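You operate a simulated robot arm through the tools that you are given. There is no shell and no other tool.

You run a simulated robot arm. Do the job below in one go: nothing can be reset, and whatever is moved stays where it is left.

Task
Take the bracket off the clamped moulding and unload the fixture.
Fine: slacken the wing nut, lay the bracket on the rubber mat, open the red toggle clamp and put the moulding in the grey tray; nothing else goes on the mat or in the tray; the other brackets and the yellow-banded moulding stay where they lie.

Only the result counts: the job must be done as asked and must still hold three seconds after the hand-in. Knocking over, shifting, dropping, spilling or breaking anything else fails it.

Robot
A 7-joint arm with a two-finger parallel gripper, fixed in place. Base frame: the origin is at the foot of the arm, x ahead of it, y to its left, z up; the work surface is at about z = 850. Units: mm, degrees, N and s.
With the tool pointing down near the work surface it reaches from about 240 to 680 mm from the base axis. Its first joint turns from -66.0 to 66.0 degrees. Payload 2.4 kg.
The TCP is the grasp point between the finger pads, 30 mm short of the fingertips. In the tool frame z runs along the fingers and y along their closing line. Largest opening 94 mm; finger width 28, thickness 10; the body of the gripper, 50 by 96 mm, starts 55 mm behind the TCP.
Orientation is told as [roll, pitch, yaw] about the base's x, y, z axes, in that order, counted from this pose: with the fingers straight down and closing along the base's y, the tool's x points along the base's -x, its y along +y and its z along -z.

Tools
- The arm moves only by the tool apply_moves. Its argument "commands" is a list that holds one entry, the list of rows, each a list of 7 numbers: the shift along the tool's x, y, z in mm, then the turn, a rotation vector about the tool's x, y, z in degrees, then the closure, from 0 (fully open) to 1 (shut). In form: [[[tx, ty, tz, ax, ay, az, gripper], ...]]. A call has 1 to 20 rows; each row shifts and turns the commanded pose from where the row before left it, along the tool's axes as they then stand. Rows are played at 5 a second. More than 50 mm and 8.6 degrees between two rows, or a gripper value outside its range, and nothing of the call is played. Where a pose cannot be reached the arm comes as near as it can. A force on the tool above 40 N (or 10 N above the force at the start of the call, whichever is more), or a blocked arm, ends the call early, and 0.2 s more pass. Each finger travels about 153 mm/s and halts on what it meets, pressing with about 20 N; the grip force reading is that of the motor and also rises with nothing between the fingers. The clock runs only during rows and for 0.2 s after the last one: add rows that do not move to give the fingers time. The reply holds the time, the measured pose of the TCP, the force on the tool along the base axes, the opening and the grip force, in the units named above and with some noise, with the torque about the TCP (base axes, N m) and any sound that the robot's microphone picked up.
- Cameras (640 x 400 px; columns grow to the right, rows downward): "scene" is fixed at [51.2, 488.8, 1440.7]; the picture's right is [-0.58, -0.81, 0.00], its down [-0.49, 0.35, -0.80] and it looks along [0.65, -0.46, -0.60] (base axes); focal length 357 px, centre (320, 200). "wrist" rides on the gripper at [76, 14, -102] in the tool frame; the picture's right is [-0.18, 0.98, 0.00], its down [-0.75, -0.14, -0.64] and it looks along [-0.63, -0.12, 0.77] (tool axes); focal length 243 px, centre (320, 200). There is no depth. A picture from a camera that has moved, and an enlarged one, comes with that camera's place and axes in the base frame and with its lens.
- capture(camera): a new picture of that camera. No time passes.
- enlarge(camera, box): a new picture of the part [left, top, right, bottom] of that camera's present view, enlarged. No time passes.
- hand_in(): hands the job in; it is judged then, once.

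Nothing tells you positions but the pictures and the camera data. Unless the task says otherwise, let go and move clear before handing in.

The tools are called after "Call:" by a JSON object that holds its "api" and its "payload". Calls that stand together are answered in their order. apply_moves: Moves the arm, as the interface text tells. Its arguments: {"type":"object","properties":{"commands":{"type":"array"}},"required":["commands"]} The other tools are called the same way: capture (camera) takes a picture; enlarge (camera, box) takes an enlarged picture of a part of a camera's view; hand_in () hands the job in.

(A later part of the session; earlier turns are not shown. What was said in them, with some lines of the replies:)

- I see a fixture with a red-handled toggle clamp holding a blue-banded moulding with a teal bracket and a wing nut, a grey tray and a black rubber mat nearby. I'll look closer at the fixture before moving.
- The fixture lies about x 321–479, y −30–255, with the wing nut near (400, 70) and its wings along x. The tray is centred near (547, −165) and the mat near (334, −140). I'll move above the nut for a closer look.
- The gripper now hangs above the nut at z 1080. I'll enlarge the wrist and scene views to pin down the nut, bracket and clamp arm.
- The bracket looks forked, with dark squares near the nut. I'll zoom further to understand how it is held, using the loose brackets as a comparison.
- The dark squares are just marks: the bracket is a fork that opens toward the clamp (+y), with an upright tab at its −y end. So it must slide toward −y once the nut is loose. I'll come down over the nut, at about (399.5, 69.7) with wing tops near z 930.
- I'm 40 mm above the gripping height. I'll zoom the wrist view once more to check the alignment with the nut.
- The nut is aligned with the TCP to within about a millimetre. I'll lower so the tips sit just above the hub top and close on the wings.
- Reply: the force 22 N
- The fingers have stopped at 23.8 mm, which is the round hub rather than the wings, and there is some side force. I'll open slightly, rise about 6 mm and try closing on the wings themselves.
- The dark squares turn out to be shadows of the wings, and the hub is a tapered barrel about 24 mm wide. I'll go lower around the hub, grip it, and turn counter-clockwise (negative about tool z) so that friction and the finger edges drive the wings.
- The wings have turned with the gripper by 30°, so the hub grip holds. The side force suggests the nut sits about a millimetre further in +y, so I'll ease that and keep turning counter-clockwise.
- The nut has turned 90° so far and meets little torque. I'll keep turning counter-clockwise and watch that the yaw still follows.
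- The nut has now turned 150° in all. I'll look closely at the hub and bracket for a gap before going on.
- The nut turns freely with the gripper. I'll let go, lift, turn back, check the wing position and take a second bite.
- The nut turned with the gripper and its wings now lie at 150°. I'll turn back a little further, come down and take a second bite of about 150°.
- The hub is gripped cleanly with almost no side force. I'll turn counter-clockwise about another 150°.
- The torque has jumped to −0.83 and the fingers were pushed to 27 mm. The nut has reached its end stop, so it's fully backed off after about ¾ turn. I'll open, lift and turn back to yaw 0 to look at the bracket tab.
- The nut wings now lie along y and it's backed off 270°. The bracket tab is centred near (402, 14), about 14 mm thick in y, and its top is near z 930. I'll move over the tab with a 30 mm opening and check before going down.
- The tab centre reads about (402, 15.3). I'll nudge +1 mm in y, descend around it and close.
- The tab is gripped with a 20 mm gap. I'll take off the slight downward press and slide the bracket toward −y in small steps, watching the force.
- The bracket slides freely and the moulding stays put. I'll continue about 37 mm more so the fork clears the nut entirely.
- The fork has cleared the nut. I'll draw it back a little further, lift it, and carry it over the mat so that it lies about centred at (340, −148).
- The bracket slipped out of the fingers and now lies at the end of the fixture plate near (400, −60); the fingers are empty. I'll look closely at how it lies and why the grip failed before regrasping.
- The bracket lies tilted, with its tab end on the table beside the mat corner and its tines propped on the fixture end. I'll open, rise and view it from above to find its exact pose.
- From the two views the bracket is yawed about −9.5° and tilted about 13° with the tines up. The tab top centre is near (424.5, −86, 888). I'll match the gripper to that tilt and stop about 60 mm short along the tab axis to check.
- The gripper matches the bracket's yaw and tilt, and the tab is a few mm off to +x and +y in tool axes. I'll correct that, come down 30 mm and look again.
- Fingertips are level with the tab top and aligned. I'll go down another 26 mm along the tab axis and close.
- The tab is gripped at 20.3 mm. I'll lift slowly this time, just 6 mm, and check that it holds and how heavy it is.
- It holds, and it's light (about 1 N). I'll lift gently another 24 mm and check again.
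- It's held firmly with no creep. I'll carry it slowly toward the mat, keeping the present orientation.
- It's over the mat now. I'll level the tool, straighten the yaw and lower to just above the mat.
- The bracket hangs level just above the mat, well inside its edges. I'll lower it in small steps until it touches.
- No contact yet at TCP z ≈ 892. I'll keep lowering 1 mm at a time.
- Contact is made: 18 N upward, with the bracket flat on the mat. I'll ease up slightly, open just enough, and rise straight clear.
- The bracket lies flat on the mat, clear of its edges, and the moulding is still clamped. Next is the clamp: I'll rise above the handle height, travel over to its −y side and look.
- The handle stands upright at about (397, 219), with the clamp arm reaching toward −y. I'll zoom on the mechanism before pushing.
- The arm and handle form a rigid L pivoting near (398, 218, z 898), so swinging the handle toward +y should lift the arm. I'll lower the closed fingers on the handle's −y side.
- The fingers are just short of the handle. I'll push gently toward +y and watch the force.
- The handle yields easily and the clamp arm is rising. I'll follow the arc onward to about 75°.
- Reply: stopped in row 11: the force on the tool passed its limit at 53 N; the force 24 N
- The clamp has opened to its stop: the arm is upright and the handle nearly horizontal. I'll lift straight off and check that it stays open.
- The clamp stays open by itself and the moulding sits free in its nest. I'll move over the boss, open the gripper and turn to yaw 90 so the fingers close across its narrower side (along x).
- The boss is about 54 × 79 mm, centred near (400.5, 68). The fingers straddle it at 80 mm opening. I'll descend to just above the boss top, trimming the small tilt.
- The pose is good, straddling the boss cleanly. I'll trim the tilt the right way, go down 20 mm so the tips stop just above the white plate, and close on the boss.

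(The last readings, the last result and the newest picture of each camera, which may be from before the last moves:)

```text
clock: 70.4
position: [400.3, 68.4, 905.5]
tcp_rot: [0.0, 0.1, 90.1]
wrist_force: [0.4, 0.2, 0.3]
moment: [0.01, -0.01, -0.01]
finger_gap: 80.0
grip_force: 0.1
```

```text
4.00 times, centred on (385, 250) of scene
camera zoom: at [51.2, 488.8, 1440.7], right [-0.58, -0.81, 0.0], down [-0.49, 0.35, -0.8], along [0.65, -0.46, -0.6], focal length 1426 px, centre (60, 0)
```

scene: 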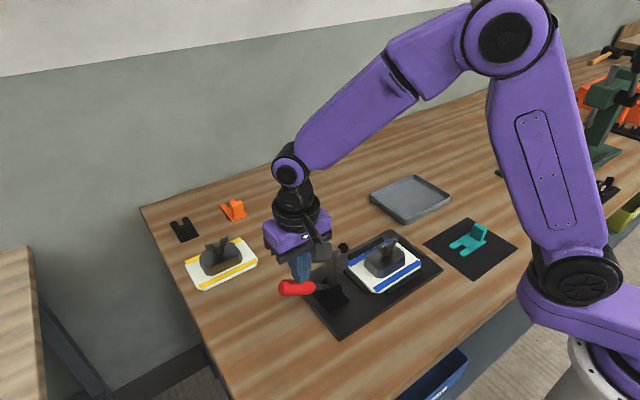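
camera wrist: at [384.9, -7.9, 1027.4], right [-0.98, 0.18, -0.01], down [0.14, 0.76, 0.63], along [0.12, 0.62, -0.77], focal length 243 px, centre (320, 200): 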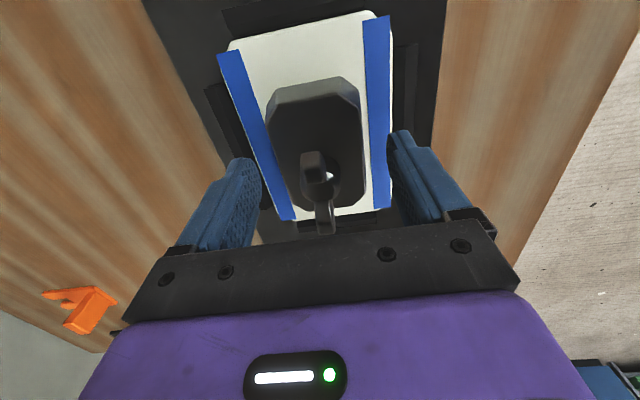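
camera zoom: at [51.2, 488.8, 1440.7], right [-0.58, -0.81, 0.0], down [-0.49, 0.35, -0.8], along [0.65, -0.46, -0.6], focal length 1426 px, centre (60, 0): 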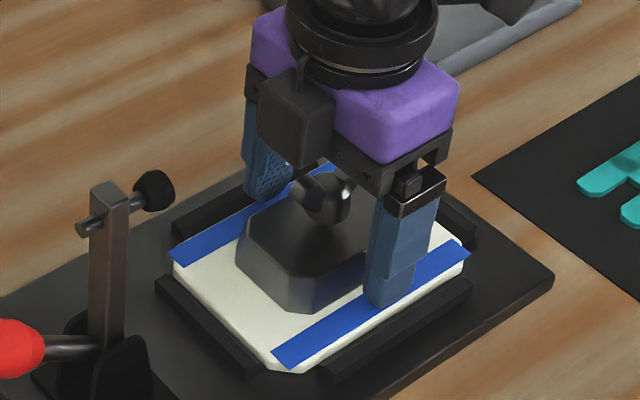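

The tips are level with the foot of the boss and nothing is touching. I'll close gradually.

Call:
{"api": "apply_moves", "payload": {"commands": [[[0, 0, 0, 0, 0, 0, 0.3], [0, 0, 0, 0, 0, 0, 0.36], [0, 0, 0, 0, 0, 0, 0.42], [0, 0, 0, 0, 0, 0, 0.5], [0, 0, 0, 0, 0, 0, 1], [0, 0, 0, 0, 0, 0, 1]]]}}

Call:
{"api": "enlarge", "payload": {"camera": "scene", "box": [330, 200, 440, 300]}}

Call:
{"api": "capture", "payload": {"camera": "wrist"}}

```text
clock: 71.8
position: [401.0, 67.7, 906.7]
tcp_rot: [0.0, 0.0, 90.1]
wrist_force: [-2.1, 0.0, 0.0]
moment: [-0.02, 0.06, 0.0]
finger_gap: 58.1
grip_force: 20.1
```

```text
4.00 times, centred on (385, 250) of scene
camera zoom: at [51.2, 488.8, 1440.7], right [-0.58, -0.81, 0.0], down [-0.49, 0.35, -0.8], along [0.65, -0.46, -0.6], focal length 1426 px, centre (60, 0)
```

zoom: 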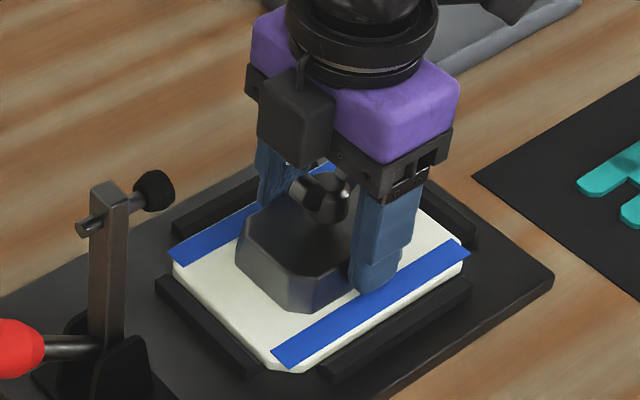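

```text
taken
camera wrist: at [386.4, -9.3, 1009.0], right [-0.98, 0.18, 0.0], down [0.14, 0.75, 0.64], along [0.12, 0.63, -0.77], focal length 243 px, centre (320, 200)
```

wrist: 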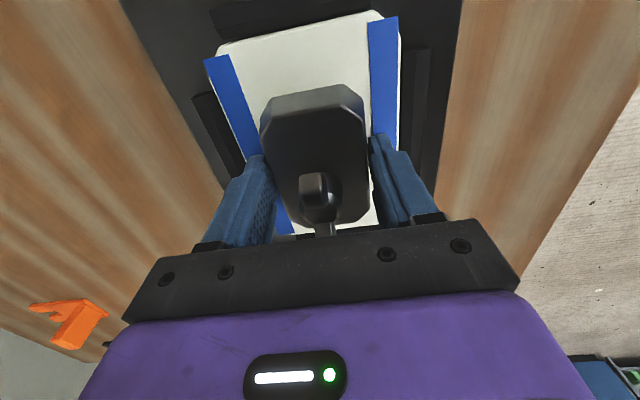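

The boss is gripped at 58 mm with balanced force. I'll lift slowly by 6 mm to test the hold and see the weight.

Call:
{"api": "apply_moves", "payload": {"commands": [[[0, 0, -0.5, 0, 0, 0, 1], [0, 0, -1, 0, 0, 0, 1], [0, 0, -1, 0, 0, 0, 1], [0, 0, -1, 0, 0, 0, 1], [0, 0, -1, 0, 0, 0, 1], [0, 0, -1.5, 0, 0, 0, 1], [0, 0, 0, 0, 0, 0, 1], [0, 0, 0, 0, 0, 0, 1]]]}}

Call:
{"api": "enlarge", "payload": {"camera": "scene", "box": [330, 200, 440, 300]}}

```text
clock: 73.6
position: [399.7, 67.2, 911.0]
tcp_rot: [0.1, -0.1, 90.1]
wrist_force: [0.2, 0.2, -2.7]
moment: [-0.02, 0.04, 0.02]
finger_gap: 58.1
grip_force: 20.1
```

```text
4.00 times, centred on (385, 250) of scene
camera zoom: at [51.3, 488.8, 1440.7], right [-0.58, -0.81, 0.0], down [-0.49, 0.35, -0.8], along [0.65, -0.46, -0.6], focal length 1426 px, centre (60, 0)
```

zoom: 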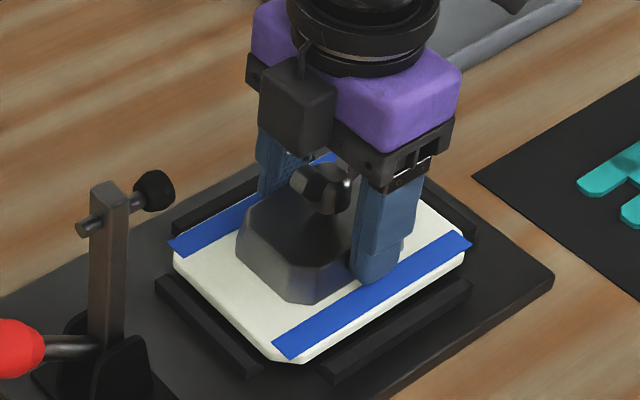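

It holds, and weighs about 3 N. I'll continue lifting gently to clear the nest and check again.

Call:
{"api": "apply_moves", "payload": {"commands": [[[0, 0, -1.5, 0, 0, 0, 1], [0, 0, -2, 0, 0, 0, 1], [0, 0, -3, 0, 0, 0, 1], [0, 0, -3, 0, 0, 0, 1], [0, 0, -3, 0, 0, 0, 1], [0, 0, -3, 0, 0, 0, 1], [0, 0, -4, 0, 0, 0, 1], [0, 0, -4, 0, 0, 0, 1], [0, 0, -4, 0, 0, 0, 1], [0, 0, -4, 0, 0, 0, 1], [0, 0, -4, 0, 0, 0, 1], [0, 0, -4, 0, 0, 0, 1], [0, 0, -2, 0, 0, 0, 1], [0, 0, -1, 0, 0, 0, 1], [0, 0, 0, 0, 0, 0, 1]]]}}

Call:
{"api": "enlarge", "payload": {"camera": "scene", "box": [320, 180, 460, 300]}}

Call:
{"api": "enlarge", "payload": {"camera": "scene", "box": [360, 160, 470, 235]}}

```text
clock: 76.8
position: [400.4, 66.8, 955.2]
tcp_rot: [0.1, 0.0, 90.1]
wrist_force: [0.2, -0.8, -2.3]
moment: [-0.04, -0.02, 0.0]
finger_gap: 58.1
grip_force: 20.0
```

```text
3.33 times, centred on (390, 240) of scene
camera zoom: at [51.3, 488.8, 1440.7], right [-0.58, -0.81, 0.0], down [-0.49, 0.35, -0.8], along [0.65, -0.46, -0.6], focal length 1189 px, centre (87, 67)
```

zoom: 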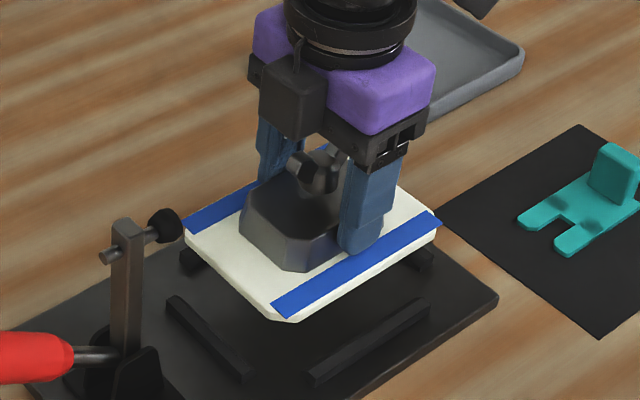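

```text
5.33 times, centred on (415, 198) of scene
camera zoom: at [51.3, 488.8, 1440.7], right [-0.58, -0.81, 0.0], down [-0.49, 0.35, -0.8], along [0.65, -0.46, -0.6], focal length 1902 px, centre (-187, 213)
```

zoom: 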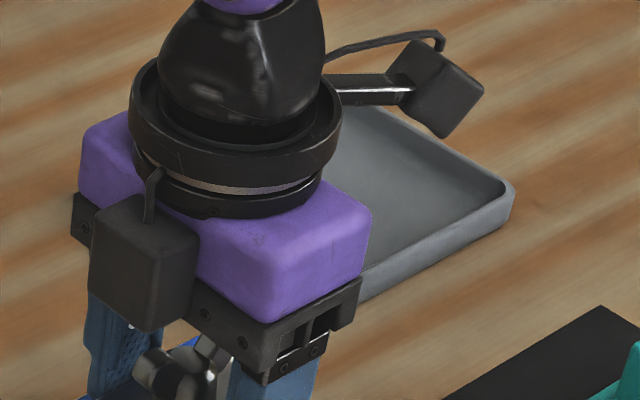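

The moulding hangs level and firm, about 50 mm above the nest. I'll carry it slowly toward the tray, centred near (544, −162).

Call:
{"api": "apply_moves", "payload": {"commands": [[[3, -2, 0, 0, 0, 0, 1], [6, -4, 0, 0, 0, 0, 1], [8.4, -5.35, 0, 0, 0, 0, 1], [8.4, -5.35, 0, 0, 0, 0, 1], [8.4, -5.35, 0, 0, 0, 0, 1], [8.4, -5.35, 0, 0, 0, 0, 1], [8.4, -5.35, 0, 0, 0, 0, 1], [8.4, -5.35, 0, 0, 0, 0, 1], [8.4, -5.35, 0, 0, 0, 0, 1], [8.4, -5.35, 0, 0, 0, 0, 1], [8.4, -5.35, 0, 0, 0, 0, 1], [8.4, -5.35, 0, 0, 0, 0, 1], [8.4, -5.35, 0, 0, 0, 0, 1], [8.4, -5.35, 0, 0, 0, 0, 1], [8.4, -5.35, 0, 0, 0, 0, 1], [6, -4, 0, 0, 0, 0, 1], [3, -2, 0, 0, 0, 0, 1], [0, 0, 0, 0, 0, 0, 1]]]}}

Call:
{"api": "capture", "payload": {"camera": "scene"}}

Call:
{"api": "capture", "payload": {"camera": "wrist"}}

```text
clock: 80.6
position: [479.4, -59.7, 954.8]
tcp_rot: [0.0, 0.0, 90.1]
wrist_force: [-0.2, -1.0, -2.3]
moment: [-0.01, -0.04, 0.0]
finger_gap: 58.1
grip_force: 19.9
```

```text
taken
```

scene: 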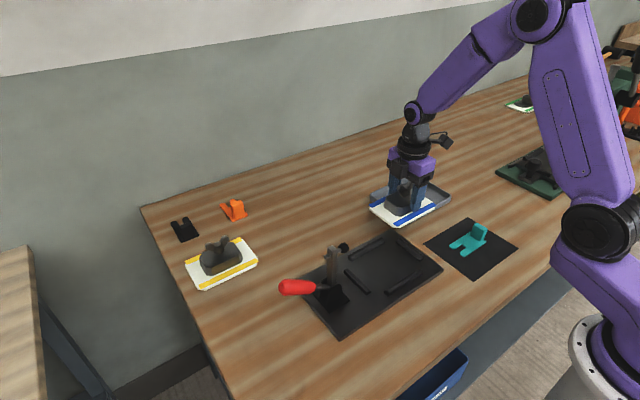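

```text
taken
camera wrist: at [467.2, -136.6, 1058.3], right [-0.98, 0.18, 0.0], down [0.14, 0.75, 0.64], along [0.12, 0.63, -0.77], focal length 243 px, centre (320, 200)
```

wrist: 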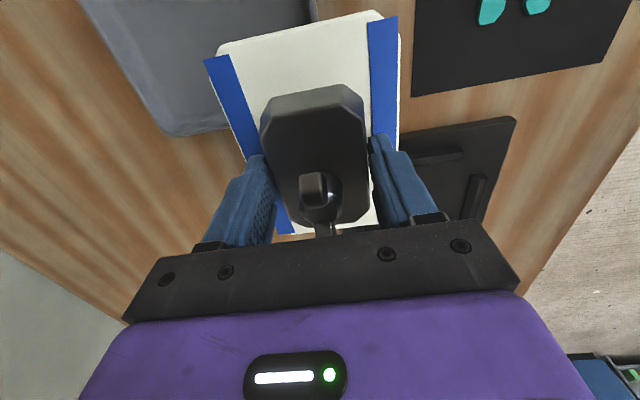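

It's still held firmly, partway to the tray. I'll complete the travel at the same slow pace.

Call:
{"api": "apply_moves", "payload": {"commands": [[[3, -2, 0, 0, 0, 0, 1], [6, -4, 0, 0, 0, 0, 1], [8.4, -5.25, 0, 0, 0, 0, 1], [8.4, -5.25, 0, 0, 0, 0, 1], [8.4, -5.25, 0, 0, 0, 0, 1], [8.4, -5.25, 0, 0, 0, 0, 1], [8.4, -5.25, 0, 0, 0, 0, 1], [8.4, -5.25, 0, 0, 0, 0, 1], [8.4, -5.25, 0, 0, 0, 0, 1], [8.4, -5.25, 0, 0, 0, 0, 1], [8.4, -5.25, 0, 0, 0, 0, 1], [8.4, -5.25, 0, 0, 0, 0, 1], [6, -4, 0, 0, 0, 0, 1], [4, -2, 0, 0, 0, 0, 1], [0, 0, 0, 0, 0, 0, 1]]]}}

Call:
{"api": "enlarge", "payload": {"camera": "scene", "box": [350, 130, 480, 240]}}

Call:
{"api": "capture", "payload": {"camera": "wrist"}}

```text
clock: 83.8
position: [545.2, -162.2, 954.0]
tcp_rot: [0.0, 0.0, 90.1]
wrist_force: [0.9, 0.1, -3.9]
moment: [0.02, 0.0, -0.01]
finger_gap: 58.0
grip_force: 19.8
```

```text
3.64 times, centred on (415, 185) of scene
camera zoom: at [51.3, 488.8, 1440.7], right [-0.58, -0.81, 0.0], down [-0.49, 0.35, -0.8], along [0.65, -0.46, -0.6], focal length 1297 px, centre (-26, 254)
```

zoom: 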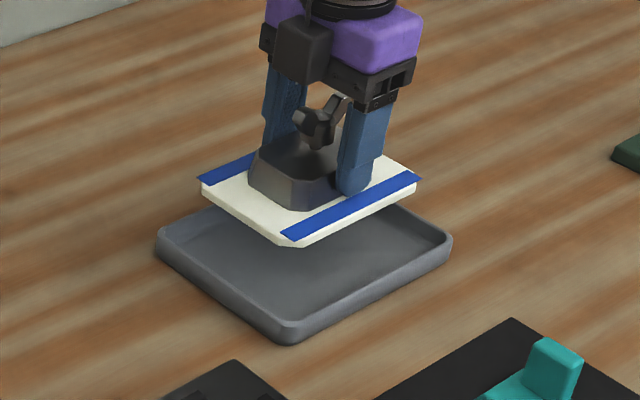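

```text
taken
camera wrist: at [532.1, -239.7, 1057.7], right [-0.98, 0.18, 0.0], down [0.14, 0.75, 0.64], along [0.12, 0.63, -0.77], focal length 243 px, centre (320, 200)
```

wrist: 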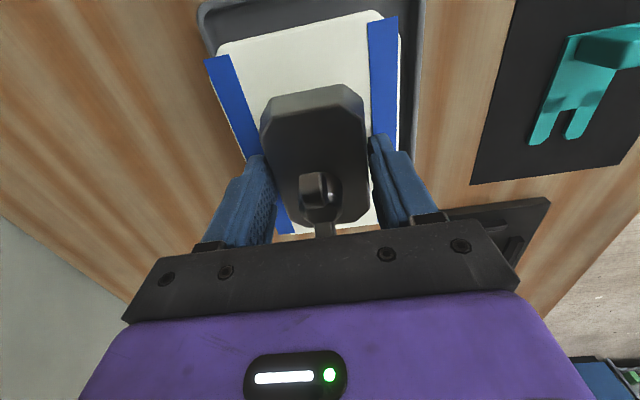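

The tray spans about x 481–609, y −251 to −78, so its centre is near (545, −164.5). The moulding's centre is at about (546, −158). I'll shift 6 mm toward −y and lower slowly into the tray.

Call:
{"api": "apply_moves", "payload": {"commands": [[[3, 0, 0, 0, 0, 0, 1], [3, 0, 0, 0, 0, 0, 1], [0, 0, 3, 0, 0, 0, 1], [0, 0, 5, 0, 0, 0, 1], [0, 0, 5, 0, 0, 0, 1], [0, 0, 5, 0, 0, 0, 1], [0, 0, 5, 0, 0, 0, 1], [0, 0, 5, 0, 0, 0, 1], [0, 0, 5, 0, 0, 0, 1], [0, 0, 4, 0, 0, 0, 1], [0, 0, 2, 0, 0, 0, 1], [0, 0, 1, 0, 0, 0, 1], [0, 0, 0, 0, 0, 0, 1]]]}}

Call:
{"api": "enlarge", "payload": {"camera": "scene", "box": [350, 140, 480, 240]}}

Call:
{"api": "capture", "payload": {"camera": "wrist"}}

```text
clock: 86.6
position: [545.4, -168.4, 914.8]
tcp_rot: [0.0, 0.0, 90.1]
wrist_force: [-0.6, -0.7, -3.9]
moment: [-0.01, 0.0, 0.0]
finger_gap: 57.9
grip_force: 20.0
```

```text
4.00 times, centred on (415, 190) of scene
camera zoom: at [51.3, 488.8, 1440.7], right [-0.58, -0.81, 0.0], down [-0.49, 0.35, -0.8], along [0.65, -0.46, -0.6], focal length 1426 px, centre (-60, 240)
```

zoom: 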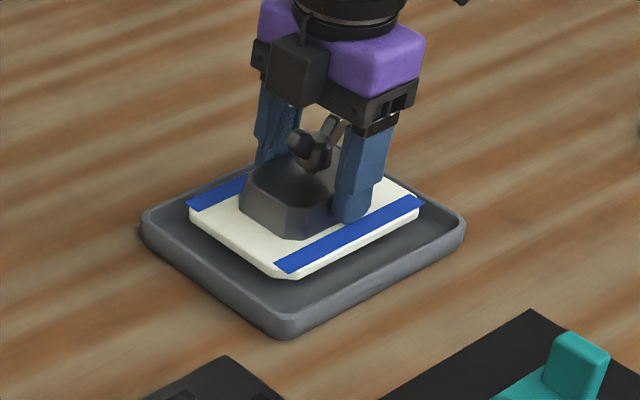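

```text
taken
camera wrist: at [532.1, -245.3, 1017.5], right [-0.98, 0.18, 0.0], down [0.14, 0.75, 0.64], along [0.12, 0.63, -0.77], focal length 243 px, centre (320, 200)
```

wrist: 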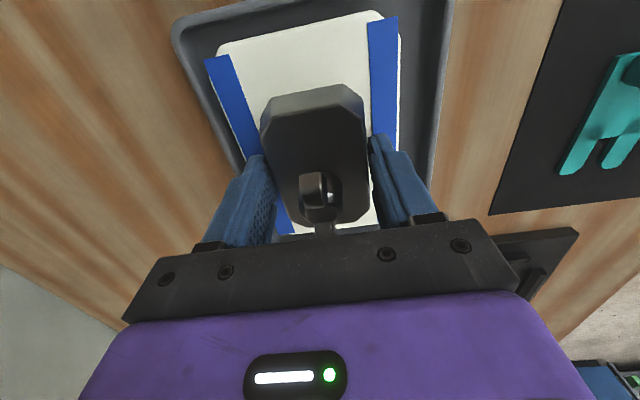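

The moulding is centred over the tray with clear margins. I'll lower further in small steps and feel for contact.

Call:
{"api": "apply_moves", "payload": {"commands": [[[0, 0, 3, 0, 0, 0, 1], [0, 0, 3, 0, 0, 0, 1], [0, 0, 2, 0, 0, 0, 1], [0, 0, 1, 0, 0, 0, 1], [0, 0, 0, 0, 0, 0, 1]]]}}

Call:
{"api": "apply_moves", "payload": {"commands": [[[0, 0, 1, 0, 0, 0, 1], [0, 0, 1, 0, 0, 0, 1], [0, 0, 0, 0, 0, 0, 1]]]}}

Call:
{"api": "apply_moves", "payload": {"commands": [[[0, 0, 1, 0, 0, 0, 1], [0, 0, 0, 0, 0, 0, 1]]]}}

```text
clock: 87.8
position: [545.2, -169.1, 904.4]
tcp_rot: [0.0, 0.1, 90.1]
wrist_force: [-0.4, 1.2, -3.0]
moment: [-0.01, -0.02, 0.04]
finger_gap: 57.8
grip_force: 19.7
```

```text
clock: 88.6
position: [546.6, -169.2, 903.8]
tcp_rot: [0.0, 0.1, 90.2]
wrist_force: [-0.2, -0.9, -3.0]
moment: [0.03, 0.01, 0.02]
finger_gap: 57.8
grip_force: 20.3
```

```text
clock: 89.2
position: [546.7, -169.3, 902.9]
tcp_rot: [0.0, 0.0, 90.1]
wrist_force: [0.0, -0.1, -2.8]
moment: [-0.03, 0.01, -0.02]
finger_gap: 57.9
grip_force: 20.1
```

No contact yet at TCP z ≈ 903; I'll keep going 1 mm at a time.

Call:
{"api": "apply_moves", "payload": {"commands": [[[0, 0, 1, 0, 0, 0, 1], [0, 0, 0, 0, 0, 0, 1]]]}}

Call:
{"api": "apply_moves", "payload": {"commands": [[[0, 0, 1, 0, 0, 0, 1], [0, 0, 0, 0, 0, 0, 1]]]}}

Call:
{"api": "apply_moves", "payload": {"commands": [[[0, 0, 1, 0, 0, 0, 1], [0, 0, 0, 0, 0, 0, 1]]]}}

```text
clock: 89.8
position: [546.8, -169.4, 902.2]
tcp_rot: [0.0, 0.0, 90.1]
wrist_force: [-0.1, 0.4, -3.1]
moment: [-0.03, 0.0, 0.01]
finger_gap: 57.9
grip_force: 19.8
```

```text
clock: 90.4
position: [546.6, -169.9, 901.8]
tcp_rot: [0.0, 0.0, 90.1]
wrist_force: [0.3, 0.5, -3.1]
moment: [0.01, 0.0, 0.01]
finger_gap: 58.0
grip_force: 20.2
```

```text
clock: 91.0
position: [546.1, -169.5, 900.4]
tcp_rot: [0.0, 0.0, 90.1]
wrist_force: [1.0, -0.2, -4.2]
moment: [-0.01, -0.01, 0.03]
finger_gap: 58.0
grip_force: 19.9
```

Call:
{"api": "apply_moves", "payload": {"commands": [[[0, 0, 1, 0, 0, 0, 1], [0, 0, 0, 0, 0, 0, 1]]]}}

Call:
{"api": "apply_moves", "payload": {"commands": [[[0, 0, 1, 0, 0, 0, 1], [0, 0, 0, 0, 0, 0, 1]]]}}

Call:
{"api": "enlarge", "payload": {"camera": "scene", "box": [360, 150, 470, 230]}}

```text
clock: 91.6
position: [546.3, -170.5, 899.9]
tcp_rot: [0.0, 0.0, 90.1]
wrist_force: [-1.3, -0.1, 8.9]
moment: [0.42, 0.43, 0.0]
finger_gap: 57.8
grip_force: 20.1
```

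```text
clock: 92.2
position: [546.3, -170.4, 899.5]
tcp_rot: [-0.2, 0.1, 90.0]
wrist_force: [-6.8, -0.2, 25.6]
moment: [0.12, 0.33, -0.01]
finger_gap: 57.9
grip_force: 19.8
```

```text
5.00 times, centred on (415, 190) of scene
camera zoom: at [50.6, 489.0, 1440.7], right [-0.58, -0.81, 0.0], down [-0.49, 0.35, -0.8], along [0.65, -0.46, -0.6], focal length 1783 px, centre (-155, 250)
```

zoom: 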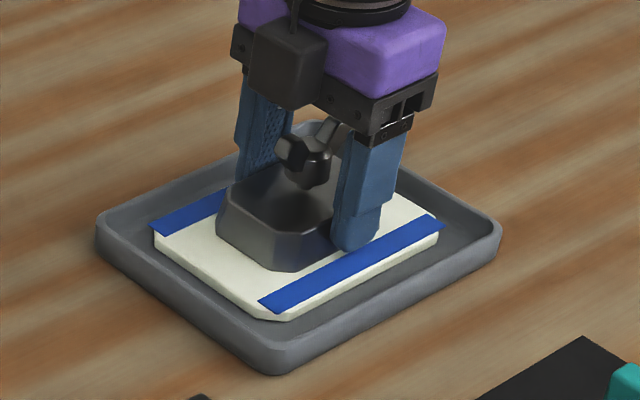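

The moulding has settled on the tray floor (25 N contact). I'll ease off the press, open moderately, and rise straight clear of the nut.

Call:
{"api": "apply_moves", "payload": {"commands": [[[0, 0, -1.3, 0, 0, 0, 1], [0, 0, 0, 0, 0, 0, 1], [0, 0, 0, 0, 0, 0, 0.35], [0, 0, 0, 0, 0, 0, 0.25], [0, 0, 0, 0, 0, 0, 0.25], [0, 0, -5, 0, 0, 0, 0.25], [0, 0, -10, 0, 0, 0, 0.25], [0, 0, -25, 0, 0, 0, 0.25], [0, 0, -40, 0, 0, 0, 0.25], [0, 0, -40, 0, 0, 0, 0.25], [0, 0, -40, 0, 0, 0, 0.25], [0, 0, 0, 0, 0, 0, 0.25]]]}}

Call:
{"api": "capture", "payload": {"camera": "scene"}}

Call:
{"api": "enlarge", "payload": {"camera": "scene", "box": [360, 150, 530, 290]}}

Call:
{"api": "enlarge", "payload": {"camera": "scene", "box": [260, 200, 450, 340]}}

```text
clock: 94.8
position: [545.4, -167.1, 1057.8]
tcp_rot: [0.0, -0.1, 90.0]
wrist_force: [-0.3, -0.5, -0.1]
moment: [0.0, -0.03, 0.02]
finger_gap: 70.8
grip_force: 0.0
```

```text
taken
```

scene: 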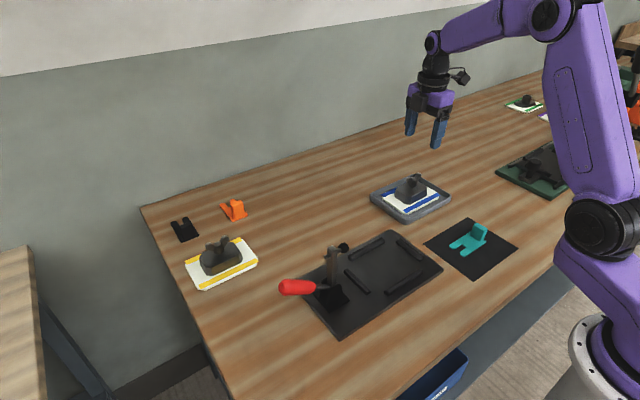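

```text
2.86 times, centred on (445, 220) of scene
camera zoom: at [51.2, 488.8, 1440.7], right [-0.58, -0.81, 0.0], down [-0.49, 0.35, -0.8], along [0.65, -0.46, -0.6], focal length 1019 px, centre (-37, 143)
```

zoom: 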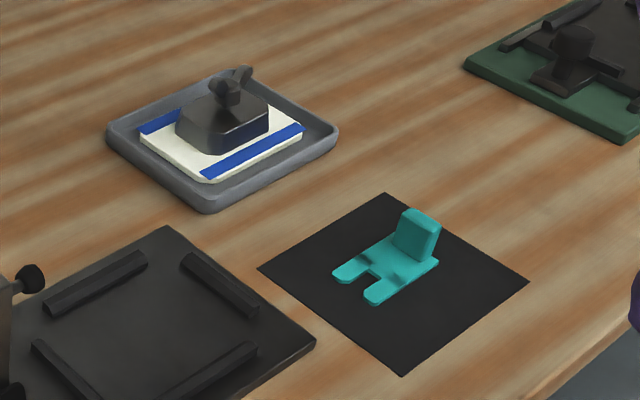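

```text
2.86 times, centred on (355, 270) of scene
camera zoom: at [51.2, 488.8, 1440.7], right [-0.58, -0.81, 0.0], down [-0.49, 0.35, -0.8], along [0.65, -0.46, -0.6], focal length 1019 px, centre (220, 0)
```

zoom: 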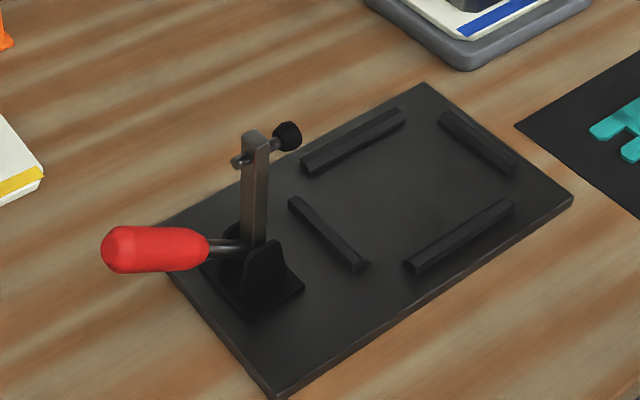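

The moulding sits flat in the tray, the bracket lies on the mat, the clamp stays open, and the yellow-banded moulding, loose brackets and tray are where they were. The gripper is clear, so I'm handing the job in.

Call:
{"api": "hand_in", "payload": {}}

```text
The job is handed in.
```

The fixture is unloaded and the job is handed in. The teal bracket lies flat on the rubber mat and the moulding sits in the grey tray.

- **Wing nut:** I slackened it about ¾ turn, until it reached its stop. It stayed on the moulding's stud.
- **Bracket:** I dropped it once. It slipped out of the fingers on the first lift and landed against the end of the fixture plate. I picked it up again more slowly and laid it on the mat. I saw nothing else move when it fell.
- **Clamp:** I swung the red toggle clamp open to its stop, and it has stayed open by itself.
- **Everything else:** In the last pictures the yellow-banded moulding, the orange and black brackets, the tray and the fixture are where they started.
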